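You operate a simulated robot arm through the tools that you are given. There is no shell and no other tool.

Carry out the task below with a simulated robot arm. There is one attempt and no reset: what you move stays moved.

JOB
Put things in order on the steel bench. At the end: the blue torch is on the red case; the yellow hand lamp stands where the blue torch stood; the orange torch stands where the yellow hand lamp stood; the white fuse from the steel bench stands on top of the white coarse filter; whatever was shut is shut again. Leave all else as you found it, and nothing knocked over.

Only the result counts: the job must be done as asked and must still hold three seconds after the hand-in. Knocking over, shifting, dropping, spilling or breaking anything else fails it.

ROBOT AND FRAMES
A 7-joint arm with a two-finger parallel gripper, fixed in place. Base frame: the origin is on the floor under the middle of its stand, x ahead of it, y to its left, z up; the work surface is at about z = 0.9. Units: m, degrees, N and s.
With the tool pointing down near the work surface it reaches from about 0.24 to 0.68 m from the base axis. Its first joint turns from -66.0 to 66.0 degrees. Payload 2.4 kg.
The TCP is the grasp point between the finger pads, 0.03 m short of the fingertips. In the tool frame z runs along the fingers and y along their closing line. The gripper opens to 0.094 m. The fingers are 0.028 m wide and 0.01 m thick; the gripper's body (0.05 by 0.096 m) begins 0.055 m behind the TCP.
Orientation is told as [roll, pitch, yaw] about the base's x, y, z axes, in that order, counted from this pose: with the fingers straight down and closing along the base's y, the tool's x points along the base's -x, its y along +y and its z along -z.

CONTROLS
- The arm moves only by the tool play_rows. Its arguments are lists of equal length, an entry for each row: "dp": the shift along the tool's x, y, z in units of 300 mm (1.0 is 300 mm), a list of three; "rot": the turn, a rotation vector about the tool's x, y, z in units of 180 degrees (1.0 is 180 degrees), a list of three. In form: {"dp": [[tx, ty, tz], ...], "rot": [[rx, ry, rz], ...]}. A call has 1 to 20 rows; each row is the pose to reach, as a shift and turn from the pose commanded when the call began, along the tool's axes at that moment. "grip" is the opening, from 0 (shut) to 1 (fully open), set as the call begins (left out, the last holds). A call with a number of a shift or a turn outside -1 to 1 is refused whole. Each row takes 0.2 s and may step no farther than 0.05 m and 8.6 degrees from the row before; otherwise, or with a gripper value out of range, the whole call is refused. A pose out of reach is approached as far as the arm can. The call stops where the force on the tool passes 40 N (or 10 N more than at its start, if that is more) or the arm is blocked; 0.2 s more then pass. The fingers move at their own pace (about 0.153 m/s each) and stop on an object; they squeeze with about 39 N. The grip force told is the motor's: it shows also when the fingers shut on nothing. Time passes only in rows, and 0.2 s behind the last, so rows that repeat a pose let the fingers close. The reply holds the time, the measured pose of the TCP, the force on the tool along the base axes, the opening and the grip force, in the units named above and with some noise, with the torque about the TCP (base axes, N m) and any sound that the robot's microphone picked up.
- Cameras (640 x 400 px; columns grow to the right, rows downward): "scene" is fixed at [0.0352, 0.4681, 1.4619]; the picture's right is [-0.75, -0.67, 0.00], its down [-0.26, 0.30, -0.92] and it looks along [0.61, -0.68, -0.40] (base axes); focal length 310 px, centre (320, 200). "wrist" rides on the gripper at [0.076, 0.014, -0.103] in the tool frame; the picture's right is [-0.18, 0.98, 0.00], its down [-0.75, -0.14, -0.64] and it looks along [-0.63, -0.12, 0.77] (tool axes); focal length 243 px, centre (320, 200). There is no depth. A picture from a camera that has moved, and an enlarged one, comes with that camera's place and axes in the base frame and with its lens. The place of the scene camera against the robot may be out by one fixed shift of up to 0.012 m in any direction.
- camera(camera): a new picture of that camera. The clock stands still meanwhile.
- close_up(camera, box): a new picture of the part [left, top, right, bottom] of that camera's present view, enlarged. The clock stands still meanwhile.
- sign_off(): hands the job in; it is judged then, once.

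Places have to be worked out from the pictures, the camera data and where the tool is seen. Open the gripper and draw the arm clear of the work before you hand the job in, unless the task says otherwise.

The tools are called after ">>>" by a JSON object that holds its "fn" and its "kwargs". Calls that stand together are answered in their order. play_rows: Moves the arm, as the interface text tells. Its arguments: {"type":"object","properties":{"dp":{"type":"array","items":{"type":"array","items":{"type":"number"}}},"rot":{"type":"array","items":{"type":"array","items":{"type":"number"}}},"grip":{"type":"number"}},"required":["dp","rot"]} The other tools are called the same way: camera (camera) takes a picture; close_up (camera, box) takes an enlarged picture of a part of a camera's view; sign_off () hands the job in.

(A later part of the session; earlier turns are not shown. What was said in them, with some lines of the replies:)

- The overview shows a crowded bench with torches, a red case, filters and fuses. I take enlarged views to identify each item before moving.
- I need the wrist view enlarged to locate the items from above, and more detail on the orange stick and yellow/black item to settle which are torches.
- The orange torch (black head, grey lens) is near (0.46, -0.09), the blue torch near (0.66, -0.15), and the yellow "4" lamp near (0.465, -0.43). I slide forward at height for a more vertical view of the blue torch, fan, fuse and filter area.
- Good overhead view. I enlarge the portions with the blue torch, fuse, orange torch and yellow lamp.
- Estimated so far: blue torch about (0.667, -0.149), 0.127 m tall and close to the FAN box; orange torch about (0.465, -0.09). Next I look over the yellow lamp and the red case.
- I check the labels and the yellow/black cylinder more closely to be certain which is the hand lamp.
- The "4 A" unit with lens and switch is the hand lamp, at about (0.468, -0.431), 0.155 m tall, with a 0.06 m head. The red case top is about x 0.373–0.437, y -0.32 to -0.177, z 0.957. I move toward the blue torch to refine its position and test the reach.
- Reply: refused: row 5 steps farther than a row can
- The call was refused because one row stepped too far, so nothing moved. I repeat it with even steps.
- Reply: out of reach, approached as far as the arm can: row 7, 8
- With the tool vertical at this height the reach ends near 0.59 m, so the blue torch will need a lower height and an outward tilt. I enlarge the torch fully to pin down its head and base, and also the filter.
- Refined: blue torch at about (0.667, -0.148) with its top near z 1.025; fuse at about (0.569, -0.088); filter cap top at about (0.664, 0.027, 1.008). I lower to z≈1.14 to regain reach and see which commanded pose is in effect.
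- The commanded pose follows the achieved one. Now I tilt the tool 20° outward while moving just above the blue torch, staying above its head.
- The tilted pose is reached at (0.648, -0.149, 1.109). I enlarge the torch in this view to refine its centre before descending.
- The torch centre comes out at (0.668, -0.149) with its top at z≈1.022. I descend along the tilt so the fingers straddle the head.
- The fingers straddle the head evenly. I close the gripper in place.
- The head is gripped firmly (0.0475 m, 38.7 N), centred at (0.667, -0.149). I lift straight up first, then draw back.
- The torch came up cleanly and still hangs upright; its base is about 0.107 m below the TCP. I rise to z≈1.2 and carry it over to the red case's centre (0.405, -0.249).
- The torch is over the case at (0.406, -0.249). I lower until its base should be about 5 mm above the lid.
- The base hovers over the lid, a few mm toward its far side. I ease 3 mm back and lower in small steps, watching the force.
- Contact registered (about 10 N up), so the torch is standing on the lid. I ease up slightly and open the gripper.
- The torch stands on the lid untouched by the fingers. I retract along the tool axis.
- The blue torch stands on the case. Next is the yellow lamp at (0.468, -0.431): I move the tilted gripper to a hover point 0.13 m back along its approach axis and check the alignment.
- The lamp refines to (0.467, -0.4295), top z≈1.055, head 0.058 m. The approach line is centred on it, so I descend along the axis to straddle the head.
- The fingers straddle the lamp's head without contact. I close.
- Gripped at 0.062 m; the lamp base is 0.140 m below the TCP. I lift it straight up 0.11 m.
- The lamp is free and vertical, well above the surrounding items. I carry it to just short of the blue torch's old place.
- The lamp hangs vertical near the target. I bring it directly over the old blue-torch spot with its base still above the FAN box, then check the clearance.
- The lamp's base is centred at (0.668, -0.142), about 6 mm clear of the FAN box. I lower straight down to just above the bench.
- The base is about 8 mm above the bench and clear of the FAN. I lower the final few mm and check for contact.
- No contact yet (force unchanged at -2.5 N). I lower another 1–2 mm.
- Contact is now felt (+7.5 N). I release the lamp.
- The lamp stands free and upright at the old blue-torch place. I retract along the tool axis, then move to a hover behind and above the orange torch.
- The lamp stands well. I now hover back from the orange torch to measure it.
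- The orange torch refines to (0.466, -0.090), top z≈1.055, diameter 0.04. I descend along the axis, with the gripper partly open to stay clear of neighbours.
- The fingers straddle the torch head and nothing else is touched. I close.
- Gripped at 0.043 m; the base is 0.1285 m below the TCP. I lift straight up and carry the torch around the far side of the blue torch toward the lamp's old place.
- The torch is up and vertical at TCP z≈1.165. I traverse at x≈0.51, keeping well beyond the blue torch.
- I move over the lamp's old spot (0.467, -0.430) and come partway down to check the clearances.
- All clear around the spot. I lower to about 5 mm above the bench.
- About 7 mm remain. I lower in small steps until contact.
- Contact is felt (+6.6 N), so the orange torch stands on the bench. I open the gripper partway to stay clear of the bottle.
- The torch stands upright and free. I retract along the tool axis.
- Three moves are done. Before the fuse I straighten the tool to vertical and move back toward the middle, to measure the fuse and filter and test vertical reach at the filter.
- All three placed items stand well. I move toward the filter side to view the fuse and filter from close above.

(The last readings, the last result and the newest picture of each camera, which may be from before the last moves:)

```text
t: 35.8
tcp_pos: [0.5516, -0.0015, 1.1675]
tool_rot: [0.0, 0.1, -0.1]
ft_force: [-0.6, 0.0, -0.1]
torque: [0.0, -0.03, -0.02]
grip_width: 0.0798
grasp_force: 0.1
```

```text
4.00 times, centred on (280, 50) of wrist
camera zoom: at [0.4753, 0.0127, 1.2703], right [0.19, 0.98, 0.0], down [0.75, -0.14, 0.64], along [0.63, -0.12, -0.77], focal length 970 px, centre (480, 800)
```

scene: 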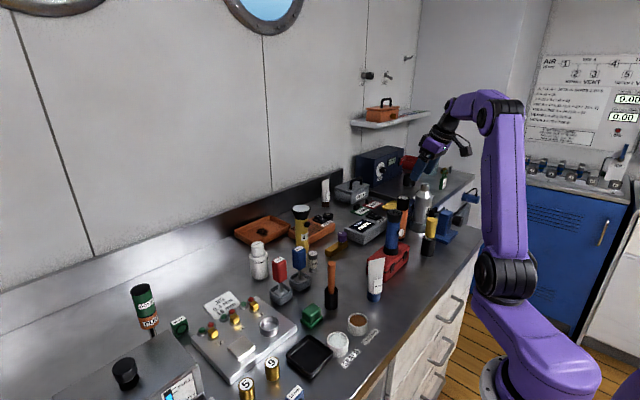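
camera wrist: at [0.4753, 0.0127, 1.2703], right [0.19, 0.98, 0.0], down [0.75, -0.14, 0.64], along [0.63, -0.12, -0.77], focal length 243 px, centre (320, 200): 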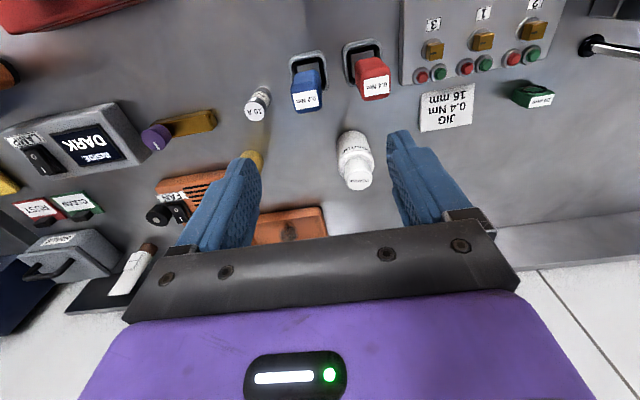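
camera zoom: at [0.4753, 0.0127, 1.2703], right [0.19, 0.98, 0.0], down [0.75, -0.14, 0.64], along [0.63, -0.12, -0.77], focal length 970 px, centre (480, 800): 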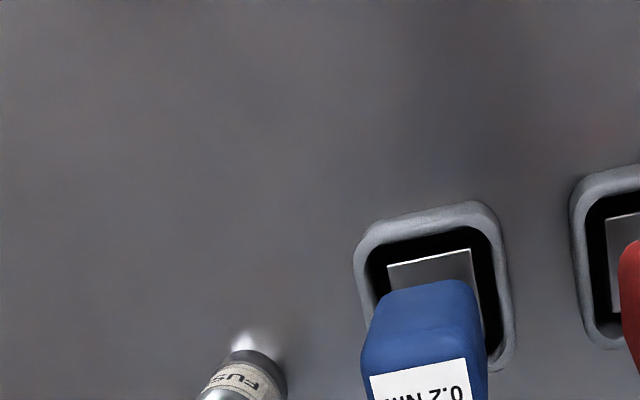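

I need cleaner crops of the filter cap and the fuse.

>>> {"fn": "close_up", "kwargs": {"camera": "wrist", "box": [310, 115, 400, 205]}}

>>> {"fn": "close_up", "kwargs": {"camera": "wrist", "box": [230, 45, 330, 145]}}

>>> {"fn": "close_up", "kwargs": {"camera": "scene", "box": [235, 230, 335, 310]}}

```text
4.44 times, centred on (355, 160) of wrist
camera zoom: at [0.4753, 0.0127, 1.2703], right [0.19, 0.98, 0.0], down [0.75, -0.14, 0.64], along [0.63, -0.12, -0.77], focal length 1078 px, centre (164, 378)
```

zoom: 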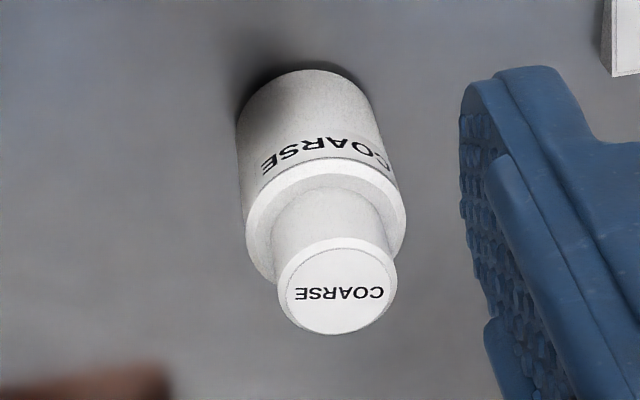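

```text
4.00 times, centred on (280, 95) of wrist
camera zoom: at [0.4753, 0.0127, 1.2703], right [0.19, 0.98, 0.0], down [0.75, -0.14, 0.64], along [0.63, -0.12, -0.77], focal length 970 px, centre (480, 620)
```

zoom: 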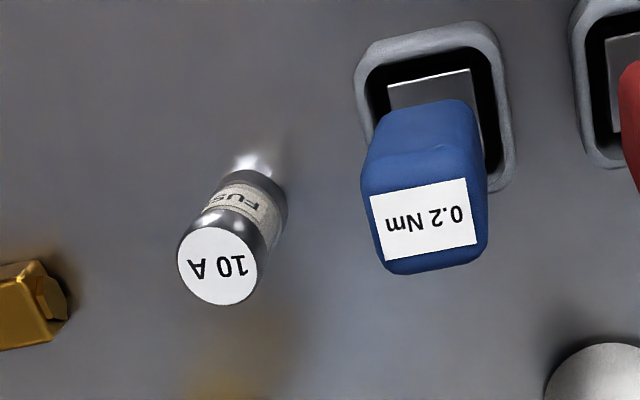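

```text
5.00 times, centred on (285, 270) of scene
camera zoom: at [0.0352, 0.468, 1.4619], right [-0.75, -0.67, 0.0], down [-0.26, 0.3, -0.92], along [0.61, -0.69, -0.4], focal length 1552 px, centre (495, -150)
```

zoom: 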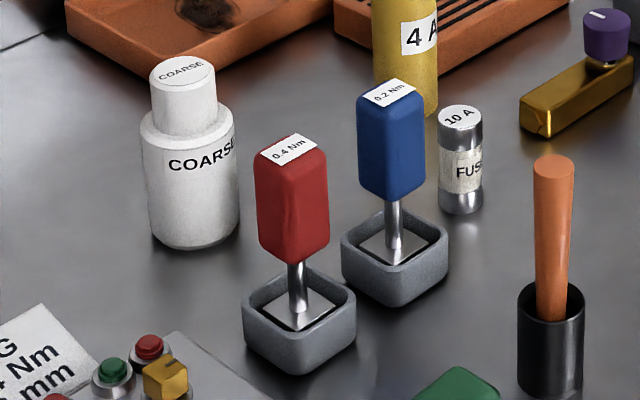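

The cap top is at about (0.6665, 0.031, 1.0055) and the fuse top at about (0.5687, -0.0893, 0.959). I test whether a vertical tool reaches above the cap, staying 3 cm clear of it.

>>> {"fn": "play_rows", "kwargs": {"dp": [[-0.0958, 0.0271, 0.03], [-0.1917, 0.0542, 0.11], [-0.2875, 0.0813, 0.2167], [-0.3833, 0.1083, 0.325]], "rot": [[0, 0, 0], [0, 0, 0], [0, 0, 0], [0, 0, 0]], "grip": 0.85}}

>>> {"fn": "camera", "kwargs": {"camera": "wrist"}}

>>> {"fn": "close_up", "kwargs": {"camera": "scene", "box": [220, 180, 340, 300]}}

```text
t: 36.8
tcp_pos: [0.6652, 0.0323, 1.0707]
tool_rot: [0.0, 0.0, 0.0]
ft_force: [-0.7, -0.1, 0.0]
torque: [0.03, -0.01, 0.03]
grip_width: 0.0799
grasp_force: 0.1
```

```text
taken
camera wrist: at [0.5903, 0.0456, 1.1722], right [0.18, 0.98, 0.0], down [0.75, -0.14, 0.64], along [0.63, -0.12, -0.77], focal length 243 px, centre (320, 200)
```

wrist: 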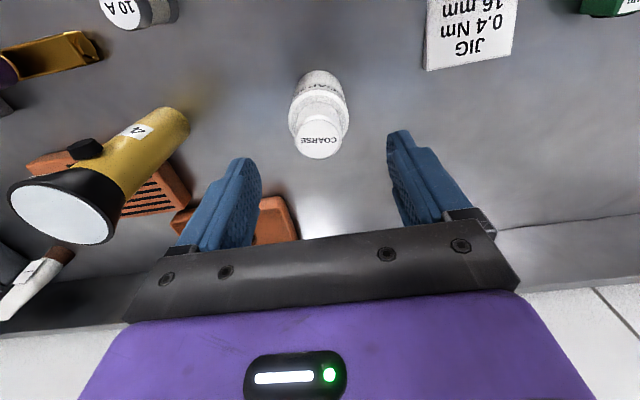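

```text
3.33 times, centred on (280, 240) of scene
camera zoom: at [0.0352, 0.4681, 1.4619], right [-0.75, -0.67, 0.0], down [-0.26, 0.3, -0.92], along [0.61, -0.68, -0.4], focal length 1034 px, centre (453, 67)
```

zoom: 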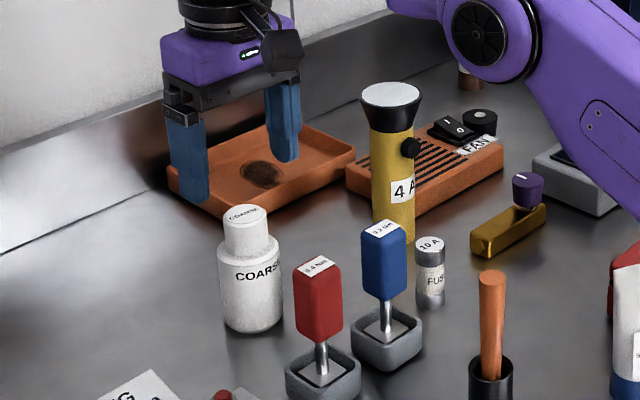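

Vertical reach works here. I refine the cap's centre from this near view.

>>> {"fn": "close_up", "kwargs": {"camera": "wrist", "box": [280, 65, 360, 165]}}

>>> {"fn": "close_up", "kwargs": {"camera": "wrist", "box": [90, 0, 210, 60]}}

```text
4.00 times, centred on (320, 115) of wrist
camera zoom: at [0.5903, 0.0456, 1.1722], right [0.18, 0.98, 0.0], down [0.75, -0.14, 0.64], along [0.63, -0.12, -0.77], focal length 970 px, centre (320, 540)
```

zoom: 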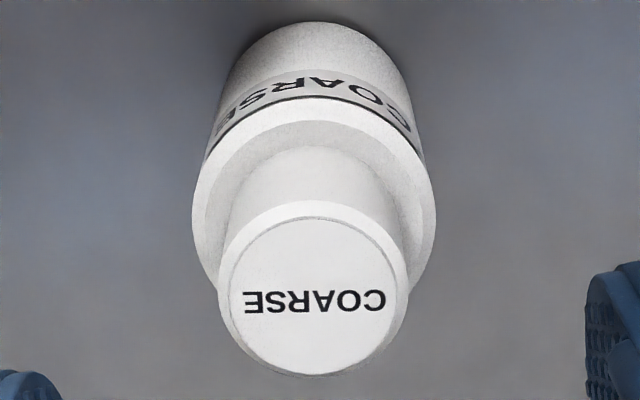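

```text
5.33 times, centred on (150, 30) of wrist
camera zoom: at [0.5903, 0.0456, 1.1722], right [0.18, 0.98, 0.0], down [0.75, -0.14, 0.64], along [0.63, -0.12, -0.77], focal length 1294 px, centre (1227, 1107)
```

zoom: 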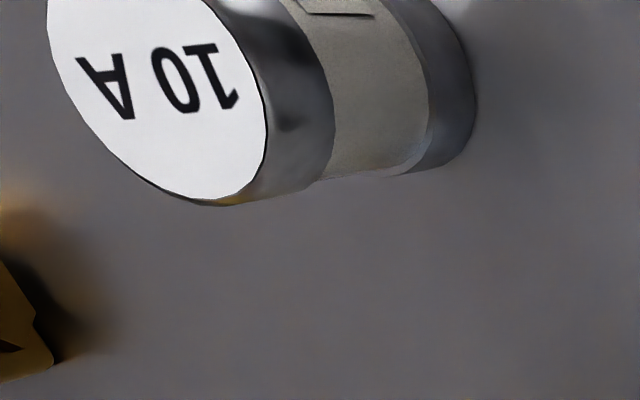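

The cap's flat top is about 31 mm wide, centred near (0.668, 0.030). I go to a hover over the fuse at (0.5687, -0.0893), tool vertical, with the opening reduced to clear the screwdriver stand.

>>> {"fn": "play_rows", "kwargs": {"dp": [[0.03, -0.03, -0.1], [0.11, -0.135, -0.1333], [0.19, -0.235, -0.1333], [0.26, -0.325, -0.1333], [0.3217, -0.4053, -0.1333]], "rot": [[0, 0, 0], [0, 0, 0], [0, 0, 0], [0, 0, 0], [0, 0, 0]], "grip": 0.6}}

>>> {"fn": "camera", "kwargs": {"camera": "wrist"}}

>>> {"fn": "close_up", "kwargs": {"camera": "wrist", "box": [260, 60, 420, 180]}}

```text
t: 38.0
tcp_pos: [0.5687, -0.0918, 1.1109]
tool_rot: [0.1, 0.1, 0.0]
ft_force: [0.6, 0.4, 0.7]
torque: [-0.01, 0.02, 0.03]
grip_width: 0.0562
grasp_force: 0.0
```

```text
taken
camera wrist: at [0.493, -0.0769, 1.2129], right [0.18, 0.98, 0.0], down [0.75, -0.14, 0.64], along [0.63, -0.12, -0.77], focal length 243 px, centre (320, 200)
```

wrist: 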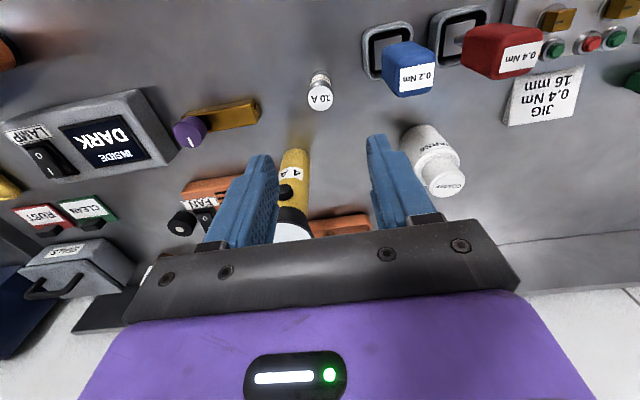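

```text
3.33 times, centred on (340, 120) of wrist
camera zoom: at [0.493, -0.0769, 1.2129], right [0.18, 0.98, 0.0], down [0.75, -0.14, 0.64], along [0.63, -0.12, -0.77], focal length 809 px, centre (253, 467)
```

zoom: 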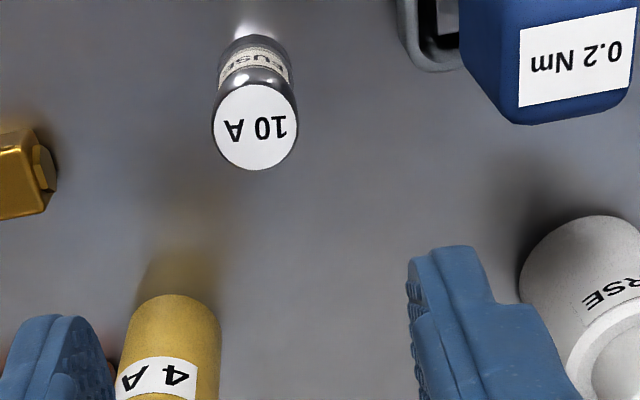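

The fuse confirms at (0.5688, -0.090). I descend partway so the fingertips reach the fuse's top, then check side clearances.

>>> {"fn": "play_rows", "kwargs": {"dp": [[0, 0.0015, 0.14], [0, 0.003, 0.28], [0, 0.003, 0.41]], "rot": [[0, 0, 0], [0, 0, 0], [0, 0, 0]], "grip": 0.6}}

>>> {"fn": "camera", "kwargs": {"camera": "wrist"}}

>>> {"fn": "close_up", "kwargs": {"camera": "scene", "box": [250, 190, 370, 310]}}

```text
t: 38.8
tcp_pos: [0.5693, -0.0894, 0.9872]
tool_rot: [0.1, 0.0, 0.0]
ft_force: [-0.7, 1.1, 0.2]
torque: [-0.01, 0.01, 0.0]
grip_width: 0.0564
grasp_force: 0.0
```

```text
taken
camera wrist: at [0.4934, -0.0747, 1.0894], right [0.18, 0.98, 0.0], down [0.75, -0.14, 0.64], along [0.63, -0.12, -0.77], focal length 243 px, centre (320, 200)
```

wrist: 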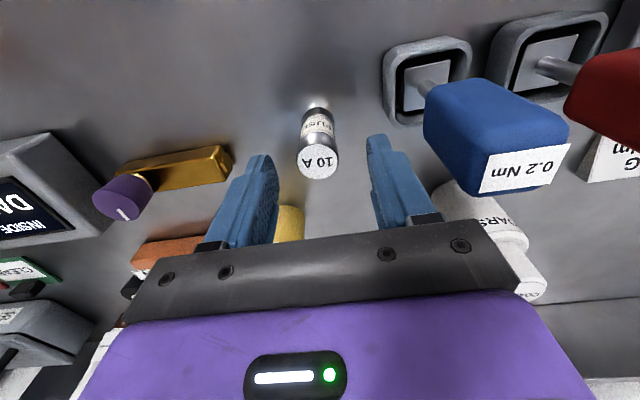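

```text
3.33 times, centred on (310, 250) of scene
camera zoom: at [0.0352, 0.4681, 1.4619], right [-0.75, -0.67, 0.0], down [-0.26, 0.3, -0.92], along [0.61, -0.68, -0.4], focal length 1034 px, centre (353, 33)
```

zoom: 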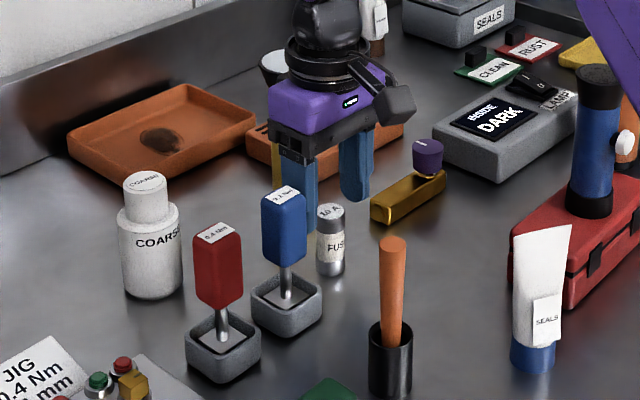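

The fuse is centred between the fingers, with about 12 mm between the gripper body and the blue handle. I complete the descent to TCP z≈0.942.

>>> {"fn": "play_rows", "kwargs": {"dp": [[0, -0.001, 0.05], [0, -0.001, 0.1], [0, -0.001, 0.15]], "rot": [[0, 0, 0], [0, 0, 0], [0, 0, 0]], "grip": 0.6}}

>>> {"fn": "camera", "kwargs": {"camera": "wrist"}}

```text
t: 39.6
tcp_pos: [0.5681, -0.0879, 0.9438]
tool_rot: [0.0, 0.0, 0.0]
ft_force: [-0.2, 0.4, -0.5]
torque: [0.03, 0.03, 0.01]
grip_width: 0.0562
grasp_force: 0.1
```

```text
taken
camera wrist: at [0.493, -0.0759, 1.0454], right [0.18, 0.98, 0.0], down [0.75, -0.14, 0.64], along [0.63, -0.12, -0.77], focal length 243 px, centre (320, 200)
```

wrist: 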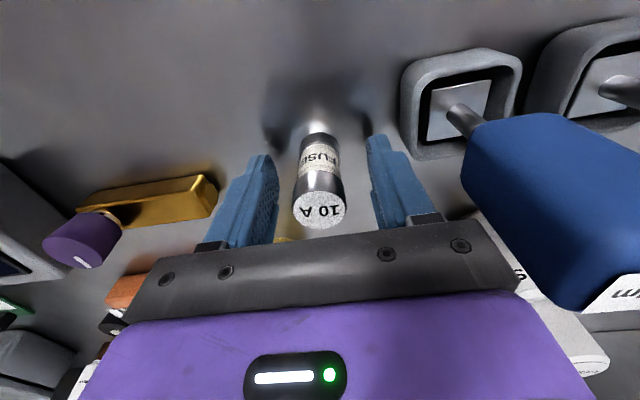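

The fingers are on either side of the fuse with nothing touched. I close on it.

>>> {"fn": "play_rows", "kwargs": {"dp": [[0, 0, 0], [0, 0, 0], [0, 0, 0]], "rot": [[0, 0, 0], [0, 0, 0], [0, 0, 0]], "grip": 0}}

>>> {"fn": "camera", "kwargs": {"camera": "wrist"}}

```text
t: 40.4
tcp_pos: [0.5696, -0.0886, 0.9435]
tool_rot: [-0.1, 0.0, 0.0]
ft_force: [-0.1, 0.5, -0.4]
torque: [-0.02, -0.02, 0.02]
grip_width: 0.0257
grasp_force: 38.6
```

```text
taken
camera wrist: at [0.4931, -0.0759, 1.0455], right [0.18, 0.98, 0.0], down [0.75, -0.14, 0.64], along [0.63, -0.12, -0.77], focal length 243 px, centre (320, 200)
```

wrist: 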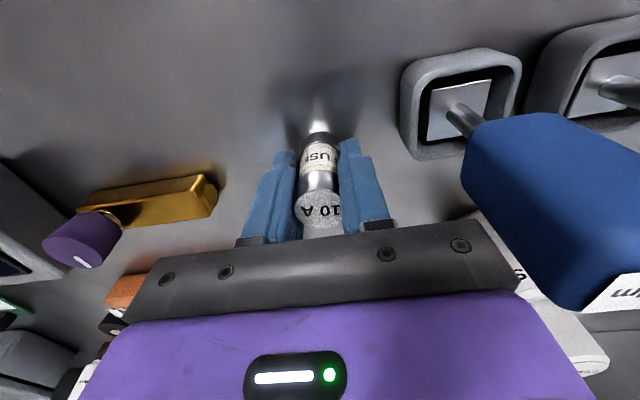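

The fuse is held (25.7 mm); its base is 0.0436 m below the TCP. I lift straight up.

>>> {"fn": "play_rows", "kwargs": {"dp": [[0, 0, -0.08], [0, 0, -0.22], [0, 0, -0.37], [0, 0, -0.52]], "rot": [[0, 0, 0], [0, 0, 0], [0, 0, 0], [0, 0, 0]], "grip": 0}}

>>> {"fn": "camera", "kwargs": {"camera": "wrist"}}

```text
t: 41.4
tcp_pos: [0.5683, -0.0916, 1.1005]
tool_rot: [0.0, 0.1, 0.0]
ft_force: [-0.1, 0.8, -0.9]
torque: [-0.07, 0.03, -0.01]
grip_width: 0.0257
grasp_force: 38.9
```

```text
taken
camera wrist: at [0.4933, -0.0773, 1.202], right [0.18, 0.98, 0.0], down [0.75, -0.14, 0.64], along [0.63, -0.12, -0.77], focal length 243 px, centre (320, 200)
```

wrist: 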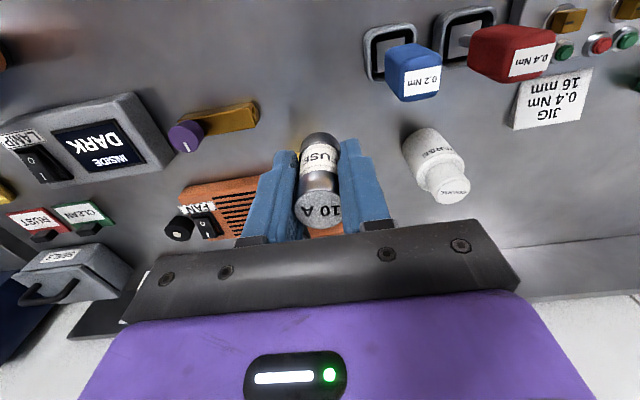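

The fuse hangs straight. I carry it across to just short of the filter, still well above the cap.

>>> {"fn": "play_rows", "kwargs": {"dp": [[-0.0675, 0.0992, 0.0], [-0.135, 0.1983, 0.0], [-0.2025, 0.2975, 0.0], [-0.27, 0.3967, 0.0]], "rot": [[0, 0, 0], [0, 0, 0], [0, 0, 0], [0, 0, 0]], "grip": 0}}

>>> {"fn": "camera", "kwargs": {"camera": "wrist"}}

>>> {"fn": "close_up", "kwargs": {"camera": "scene", "box": [220, 190, 320, 290]}}

```text
t: 42.4
tcp_pos: [0.6493, 0.0288, 1.1005]
tool_rot: [0.0, 0.1, 0.0]
ft_force: [0.0, 0.0, -0.8]
torque: [0.03, -0.04, -0.01]
grip_width: 0.0261
grasp_force: 39.4
```

```text
taken
camera wrist: at [0.5738, 0.042, 1.2015], right [0.18, 0.98, 0.0], down [0.75, -0.14, 0.64], along [0.63, -0.12, -0.77], focal length 243 px, centre (320, 200)
```

wrist: 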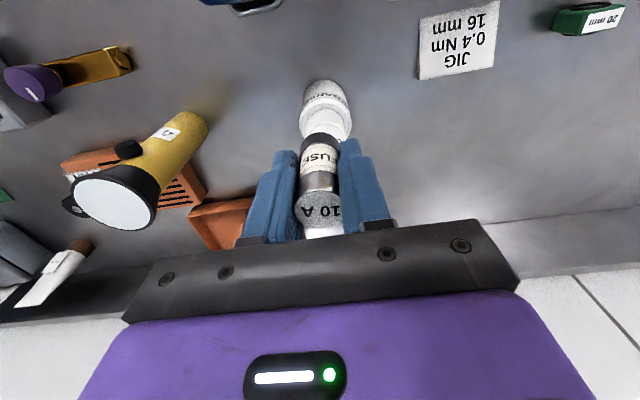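

```text
4.00 times, centred on (270, 240) of scene
camera zoom: at [0.0352, 0.468, 1.4619], right [-0.75, -0.67, 0.0], down [-0.26, 0.3, -0.92], along [0.61, -0.69, -0.4], focal length 1241 px, centre (520, 40)
```

zoom: 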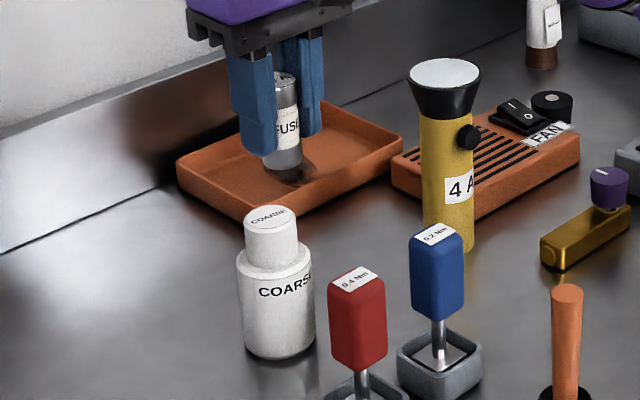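

Now I bring the fuse over the cap centre, about 11 mm above it, and verify the alignment in both views.

>>> {"fn": "play_rows", "kwargs": {"dp": [[-0.045, 0.002, 0.04], [-0.06, 0.003, 0.09], [-0.061, 0.003, 0.1333]], "rot": [[0, 0, 0], [0, 0, 0], [0, 0, 0]], "grip": 0}}

>>> {"fn": "close_up", "kwargs": {"camera": "wrist", "box": [260, 80, 380, 220]}}

>>> {"fn": "close_up", "kwargs": {"camera": "scene", "box": [220, 200, 300, 280]}}

```text
t: 43.2
tcp_pos: [0.6685, 0.0305, 1.0589]
tool_rot: [0.0, 0.0, 0.0]
ft_force: [-0.1, -0.7, -0.9]
torque: [0.0, -0.01, 0.0]
grip_width: 0.0255
grasp_force: 38.8
```

```text
2.86 times, centred on (320, 150) of wrist
camera zoom: at [0.5926, 0.0437, 1.1617], right [0.18, 0.98, 0.0], down [0.75, -0.14, 0.64], along [0.63, -0.12, -0.77], focal length 693 px, centre (320, 343)
```

zoom: 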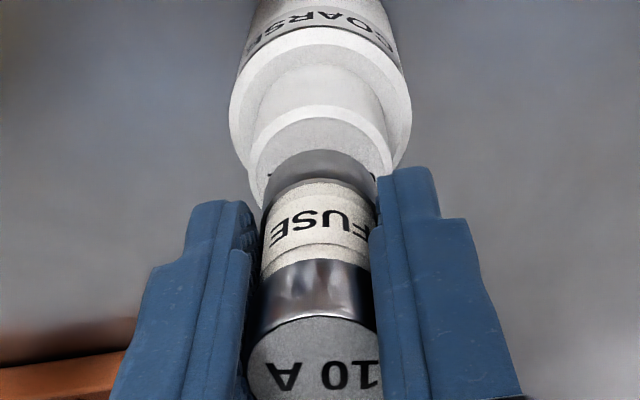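

```text
5.00 times, centred on (260, 240) of scene
camera zoom: at [0.0352, 0.4681, 1.4619], right [-0.75, -0.67, 0.0], down [-0.26, 0.3, -0.92], along [0.61, -0.68, -0.4], focal length 1552 px, centre (620, 0)
```

zoom: 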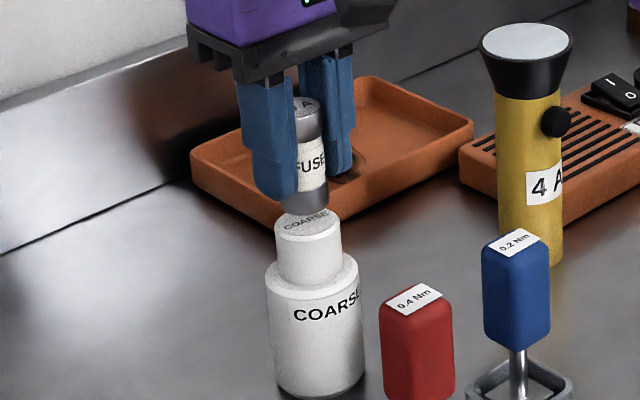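

The fuse is aligned with the cap in both views to within about 1–2 mm. I lower it in small steps.

>>> {"fn": "play_rows", "kwargs": {"dp": [[0, 0, 0.0133], [0, 0, 0.0267]], "rot": [[0, 0, 0], [0, 0, 0]], "grip": 0}}

>>> {"fn": "close_up", "kwargs": {"camera": "scene", "box": [220, 200, 300, 280]}}

```text
t: 43.8
tcp_pos: [0.6681, 0.0304, 1.051]
tool_rot: [0.0, 0.0, 0.1]
ft_force: [0.4, 0.4, -0.7]
torque: [0.02, 0.02, -0.01]
grip_width: 0.0258
grasp_force: 39.4
```

```text
5.00 times, centred on (260, 240) of scene
camera zoom: at [0.0352, 0.4681, 1.4619], right [-0.75, -0.67, 0.0], down [-0.26, 0.3, -0.92], along [0.61, -0.68, -0.4], focal length 1552 px, centre (620, 0)
```

zoom: 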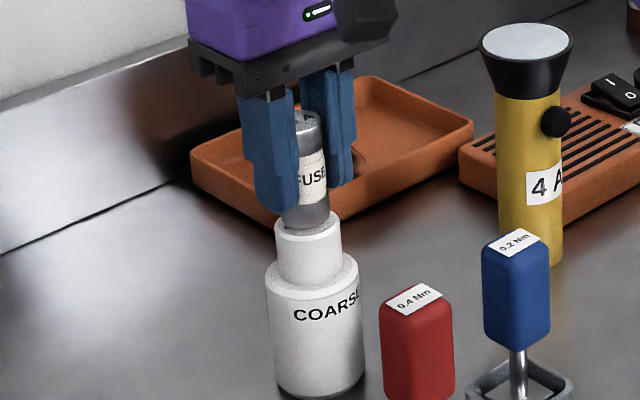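

No contact yet, with only a mm or two left. I continue in 1 mm steps.

>>> {"fn": "play_rows", "kwargs": {"dp": [[0, 0, 0.0035], [0, 0, 0.0055]], "rot": [[0, 0, 0], [0, 0, 0]], "grip": 0}}

```text
t: 44.4
tcp_pos: [0.6672, 0.0302, 1.0506]
tool_rot: [-0.1, 0.0, 0.0]
ft_force: [0.8, 0.5, -0.2]
torque: [0.0, 0.01, 0.02]
grip_width: 0.0258
grasp_force: 38.5
```

Still no clear contact. Another small step.

>>> {"fn": "play_rows", "kwargs": {"dp": [[0, 0, 0.0025], [0, 0, 0.0045]], "rot": [[0, 0, 0], [0, 0, 0]], "grip": 0}}

```text
t: 45.0
tcp_pos: [0.6674, 0.0301, 1.0484]
tool_rot: [0.0, 0.0, 0.1]
ft_force: [-0.3, 0.4, -1.7]
torque: [-0.04, 0.0, 0.01]
grip_width: 0.0255
grasp_force: 39.6
```

>>> {"fn": "play_rows", "kwargs": {"dp": [[0, 0, 0.0025], [0, 0, 0.0045]], "rot": [[0, 0, 0], [0, 0, 0]], "grip": 0}}

>>> {"fn": "close_up", "kwargs": {"camera": "scene", "box": [240, 210, 290, 270]}}

>>> {"fn": "close_up", "kwargs": {"camera": "wrist", "box": [260, 80, 380, 220]}}

```text
t: 45.6
tcp_pos: [0.6686, 0.0303, 1.0486]
tool_rot: [0.0, -0.2, -0.1]
ft_force: [-0.5, 1.3, 4.6]
torque: [0.05, 0.06, 0.01]
grip_width: 0.0259
grasp_force: 39.4
```

```text
6.67 times, centred on (265, 240) of scene
camera zoom: at [0.0351, 0.4681, 1.4619], right [-0.75, -0.67, 0.0], down [-0.26, 0.3, -0.92], along [0.61, -0.68, -0.4], focal length 2069 px, centre (687, -67)
```

zoom: 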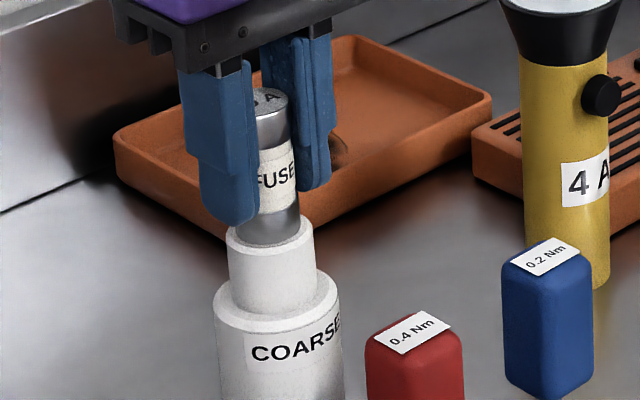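

```text
2.86 times, centred on (320, 150) of wrist
camera zoom: at [0.5922, 0.0439, 1.1503], right [0.18, 0.98, 0.0], down [0.75, -0.14, 0.64], along [0.63, -0.12, -0.77], focal length 693 px, centre (320, 343)
```

zoom: 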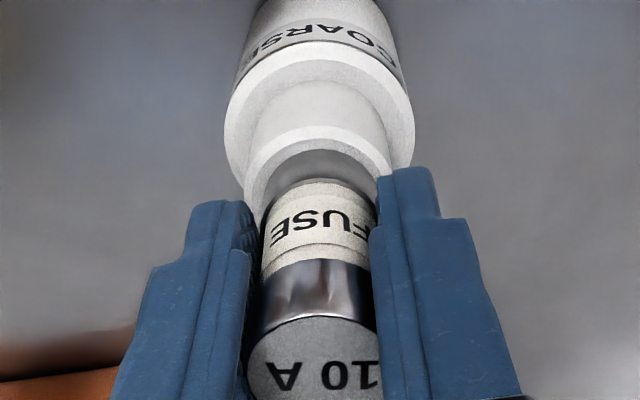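

Contact (+4.6 N): the fuse sits on the cap, well centred. I release it gently.

>>> {"fn": "play_rows", "kwargs": {"dp": [[0, 0, -0.001], [0, 0, -0.001], [0, 0, -0.001]], "rot": [[0, 0, 0], [0, 0, 0], [0, 0, 0]], "grip": 0.6}}

>>> {"fn": "close_up", "kwargs": {"camera": "scene", "box": [240, 210, 290, 270]}}

>>> {"fn": "close_up", "kwargs": {"camera": "wrist", "box": [260, 80, 380, 220]}}

```text
t: 46.4
tcp_pos: [0.6685, 0.0299, 1.0478]
tool_rot: [0.1, 0.0, 0.1]
ft_force: [-0.1, 0.0, 0.3]
torque: [0.02, -0.01, -0.02]
grip_width: 0.0564
grasp_force: 0.2
```

```text
6.67 times, centred on (265, 240) of scene
camera zoom: at [0.0352, 0.4681, 1.4619], right [-0.75, -0.67, 0.0], down [-0.26, 0.3, -0.92], along [0.61, -0.68, -0.4], focal length 2069 px, centre (687, -67)
```

zoom: 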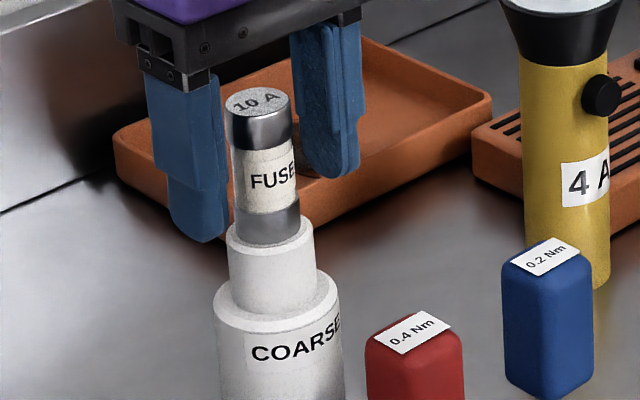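

```text
2.86 times, centred on (320, 150) of wrist
camera zoom: at [0.5924, 0.0439, 1.1501], right [0.18, 0.98, 0.0], down [0.75, -0.14, 0.64], along [0.63, -0.12, -0.77], focal length 693 px, centre (320, 343)
```

zoom: 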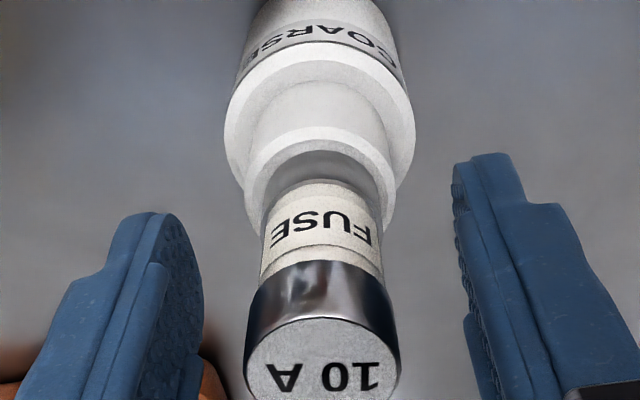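

The fuse stands straight on the cap, clear of the fingers. I back away up and toward the robot, with the fingers passing either side.

>>> {"fn": "play_rows", "kwargs": {"dp": [[0, 0, -0.05], [0.033, 0, -0.1167], [0.1, 0, -0.2], [0.2, 0, -0.3], [0.333, 0, -0.3667]], "rot": [[0, 0, 0], [0, 0, 0], [0, 0, 0], [0, 0, 0], [0, 0, 0]], "grip": 0.6}}

>>> {"fn": "camera", "kwargs": {"camera": "wrist"}}

>>> {"fn": "camera", "kwargs": {"camera": "scene"}}

```text
t: 47.6
tcp_pos: [0.567, 0.0312, 1.1579]
tool_rot: [0.1, 0.0, 0.0]
ft_force: [-0.5, 0.9, 0.6]
torque: [0.02, -0.01, -0.02]
grip_width: 0.0563
grasp_force: 0.0
```

```text
taken
camera wrist: at [0.4918, 0.0448, 1.2606], right [0.18, 0.98, 0.0], down [0.75, -0.14, 0.64], along [0.63, -0.12, -0.77], focal length 243 px, centre (320, 200)
```

wrist: 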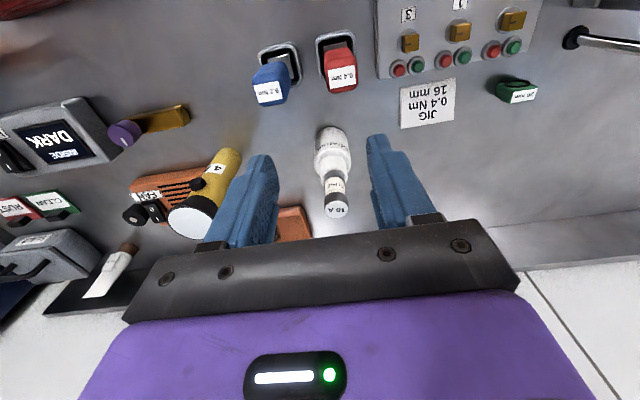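

```text
taken
```

scene: 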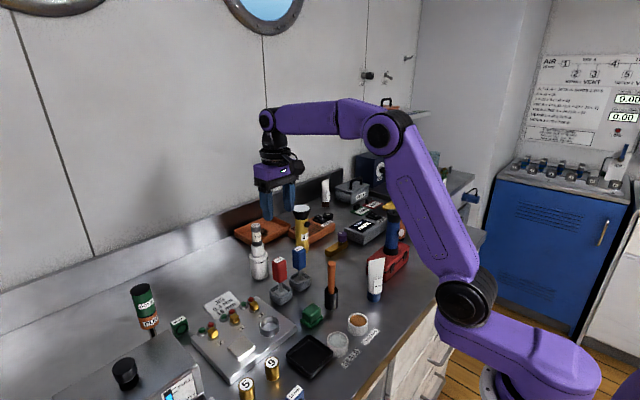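

All four placements look right. I open the gripper and withdraw to the high starting region, then inspect everything again.

>>> {"fn": "play_rows", "kwargs": {"dp": [[0.1, -0.05, -0.12], [0.2, -0.12, -0.2], [0.3, -0.21, -0.25], [0.4, -0.31, -0.283], [0.5, -0.42, -0.283], [0.6, -0.53, -0.283], [0.733, -0.62, -0.283], [0.733, -0.667, -0.283]], "rot": [[0, 0, 0], [0, 0, 0], [0, 0, 0], [0, 0, 0], [0, 0, 0], [0, 0, 0], [0, 0, 0], [0, 0, 0]], "grip": 1}}

>>> {"fn": "camera", "kwargs": {"camera": "wrist"}}

>>> {"fn": "camera", "kwargs": {"camera": "scene"}}

>>> {"fn": "close_up", "kwargs": {"camera": "scene", "box": [220, 170, 380, 270]}}

>>> {"fn": "close_up", "kwargs": {"camera": "scene", "box": [320, 170, 480, 290]}}

>>> {"fn": "close_up", "kwargs": {"camera": "wrist", "box": [60, 60, 380, 230]}}

```text
t: 49.4
tcp_pos: [0.3489, -0.1702, 1.2425]
tool_rot: [0.0, 0.0, -0.1]
ft_force: [0.5, 0.2, -0.1]
torque: [0.0, -0.02, 0.01]
grip_width: 0.094
grasp_force: 0.1
```

```text
taken
camera wrist: at [0.2726, -0.1568, 1.3453], right [0.18, 0.98, 0.0], down [0.75, -0.14, 0.64], along [0.63, -0.12, -0.77], focal length 243 px, centre (320, 200)
```

wrist: 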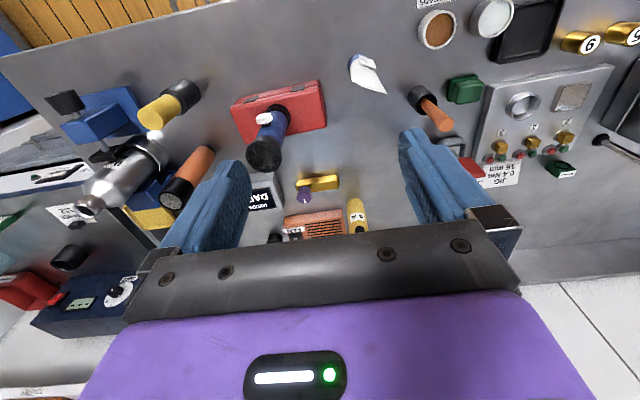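

```text
taken
```

scene: 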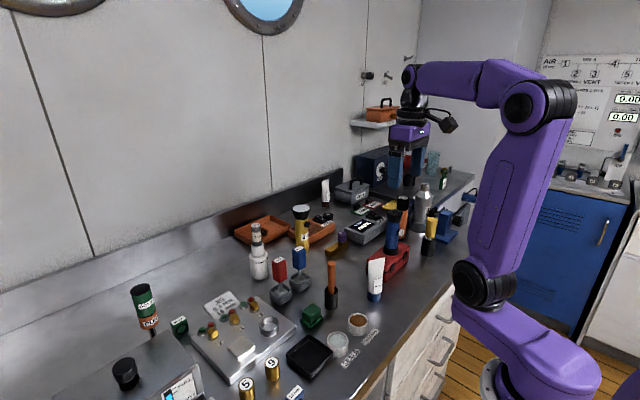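

```text
4.00 times, centred on (300, 220) of scene
camera zoom: at [0.0352, 0.4681, 1.4619], right [-0.75, -0.67, 0.0], down [-0.26, 0.3, -0.92], along [0.61, -0.68, -0.4], focal length 1241 px, centre (400, 120)
```

zoom: 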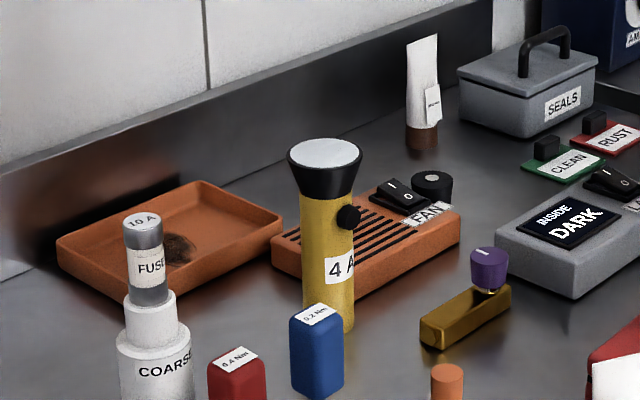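

```text
3.33 times, centred on (400, 230) of scene
camera zoom: at [0.0352, 0.4681, 1.4619], right [-0.75, -0.67, 0.0], down [-0.26, 0.3, -0.92], along [0.61, -0.68, -0.4], focal length 1034 px, centre (53, 100)
```

zoom: 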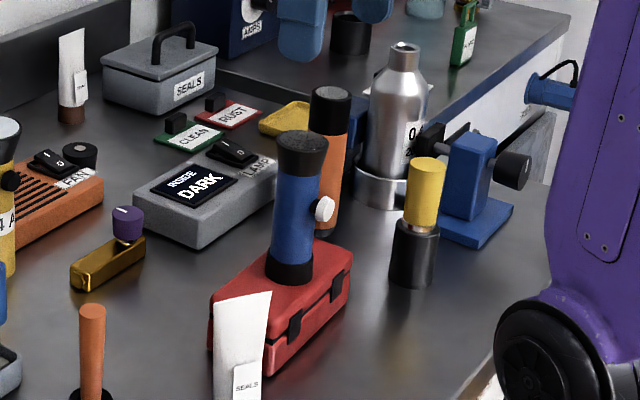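

```text
2.00 times, centred on (220, 145) of wrist
camera zoom: at [0.2726, -0.1568, 1.3453], right [0.18, 0.98, 0.0], down [0.75, -0.14, 0.64], along [0.63, -0.12, -0.77], focal length 485 px, centre (520, 310)
```

zoom: 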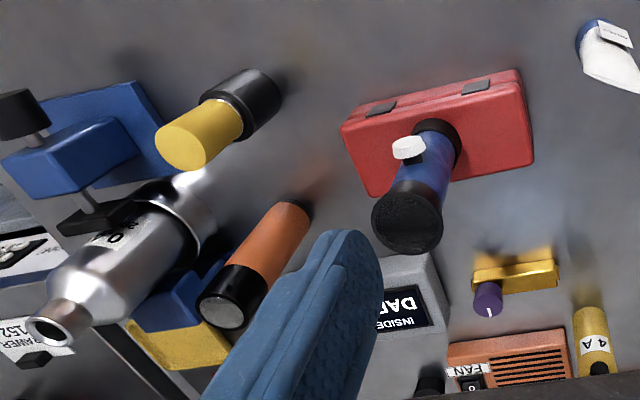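

Final check: the blue torch stands on the closed red case and the yellow lamp is where the blue torch stood. The orange torch is in the lamp's old place, and the fuse is upright on the coarse filter. Nothing else has moved, and the arm is clear with its gripper open, so I hand in the job.

>>> {"fn": "sign_off", "kwargs": {}}

```text
The job is handed in.
```

I finished the job and handed it in; the final pictures show everything in its place.

- **Blue torch:** it stands on the lid of the closed red case.
- **Yellow hand lamp:** it stands where the blue torch stood, moved about 5 mm away from the FAN box to leave clearance. I took the yellow unit with a lens and switch, labelled "4 A", to be the hand lamp, not the yellow and black cylinder near it.
- **Orange torch:** it stands where the hand lamp stood, to within a few millimetres.
- **White fuse:** the 10 A fuse from the bench stands upright on the cap of the coarse filter.

I opened nothing, so everything that was shut stayed shut. The final pictures show nothing knocked over or shifted. The arm is clear of the bench with the gripper open.
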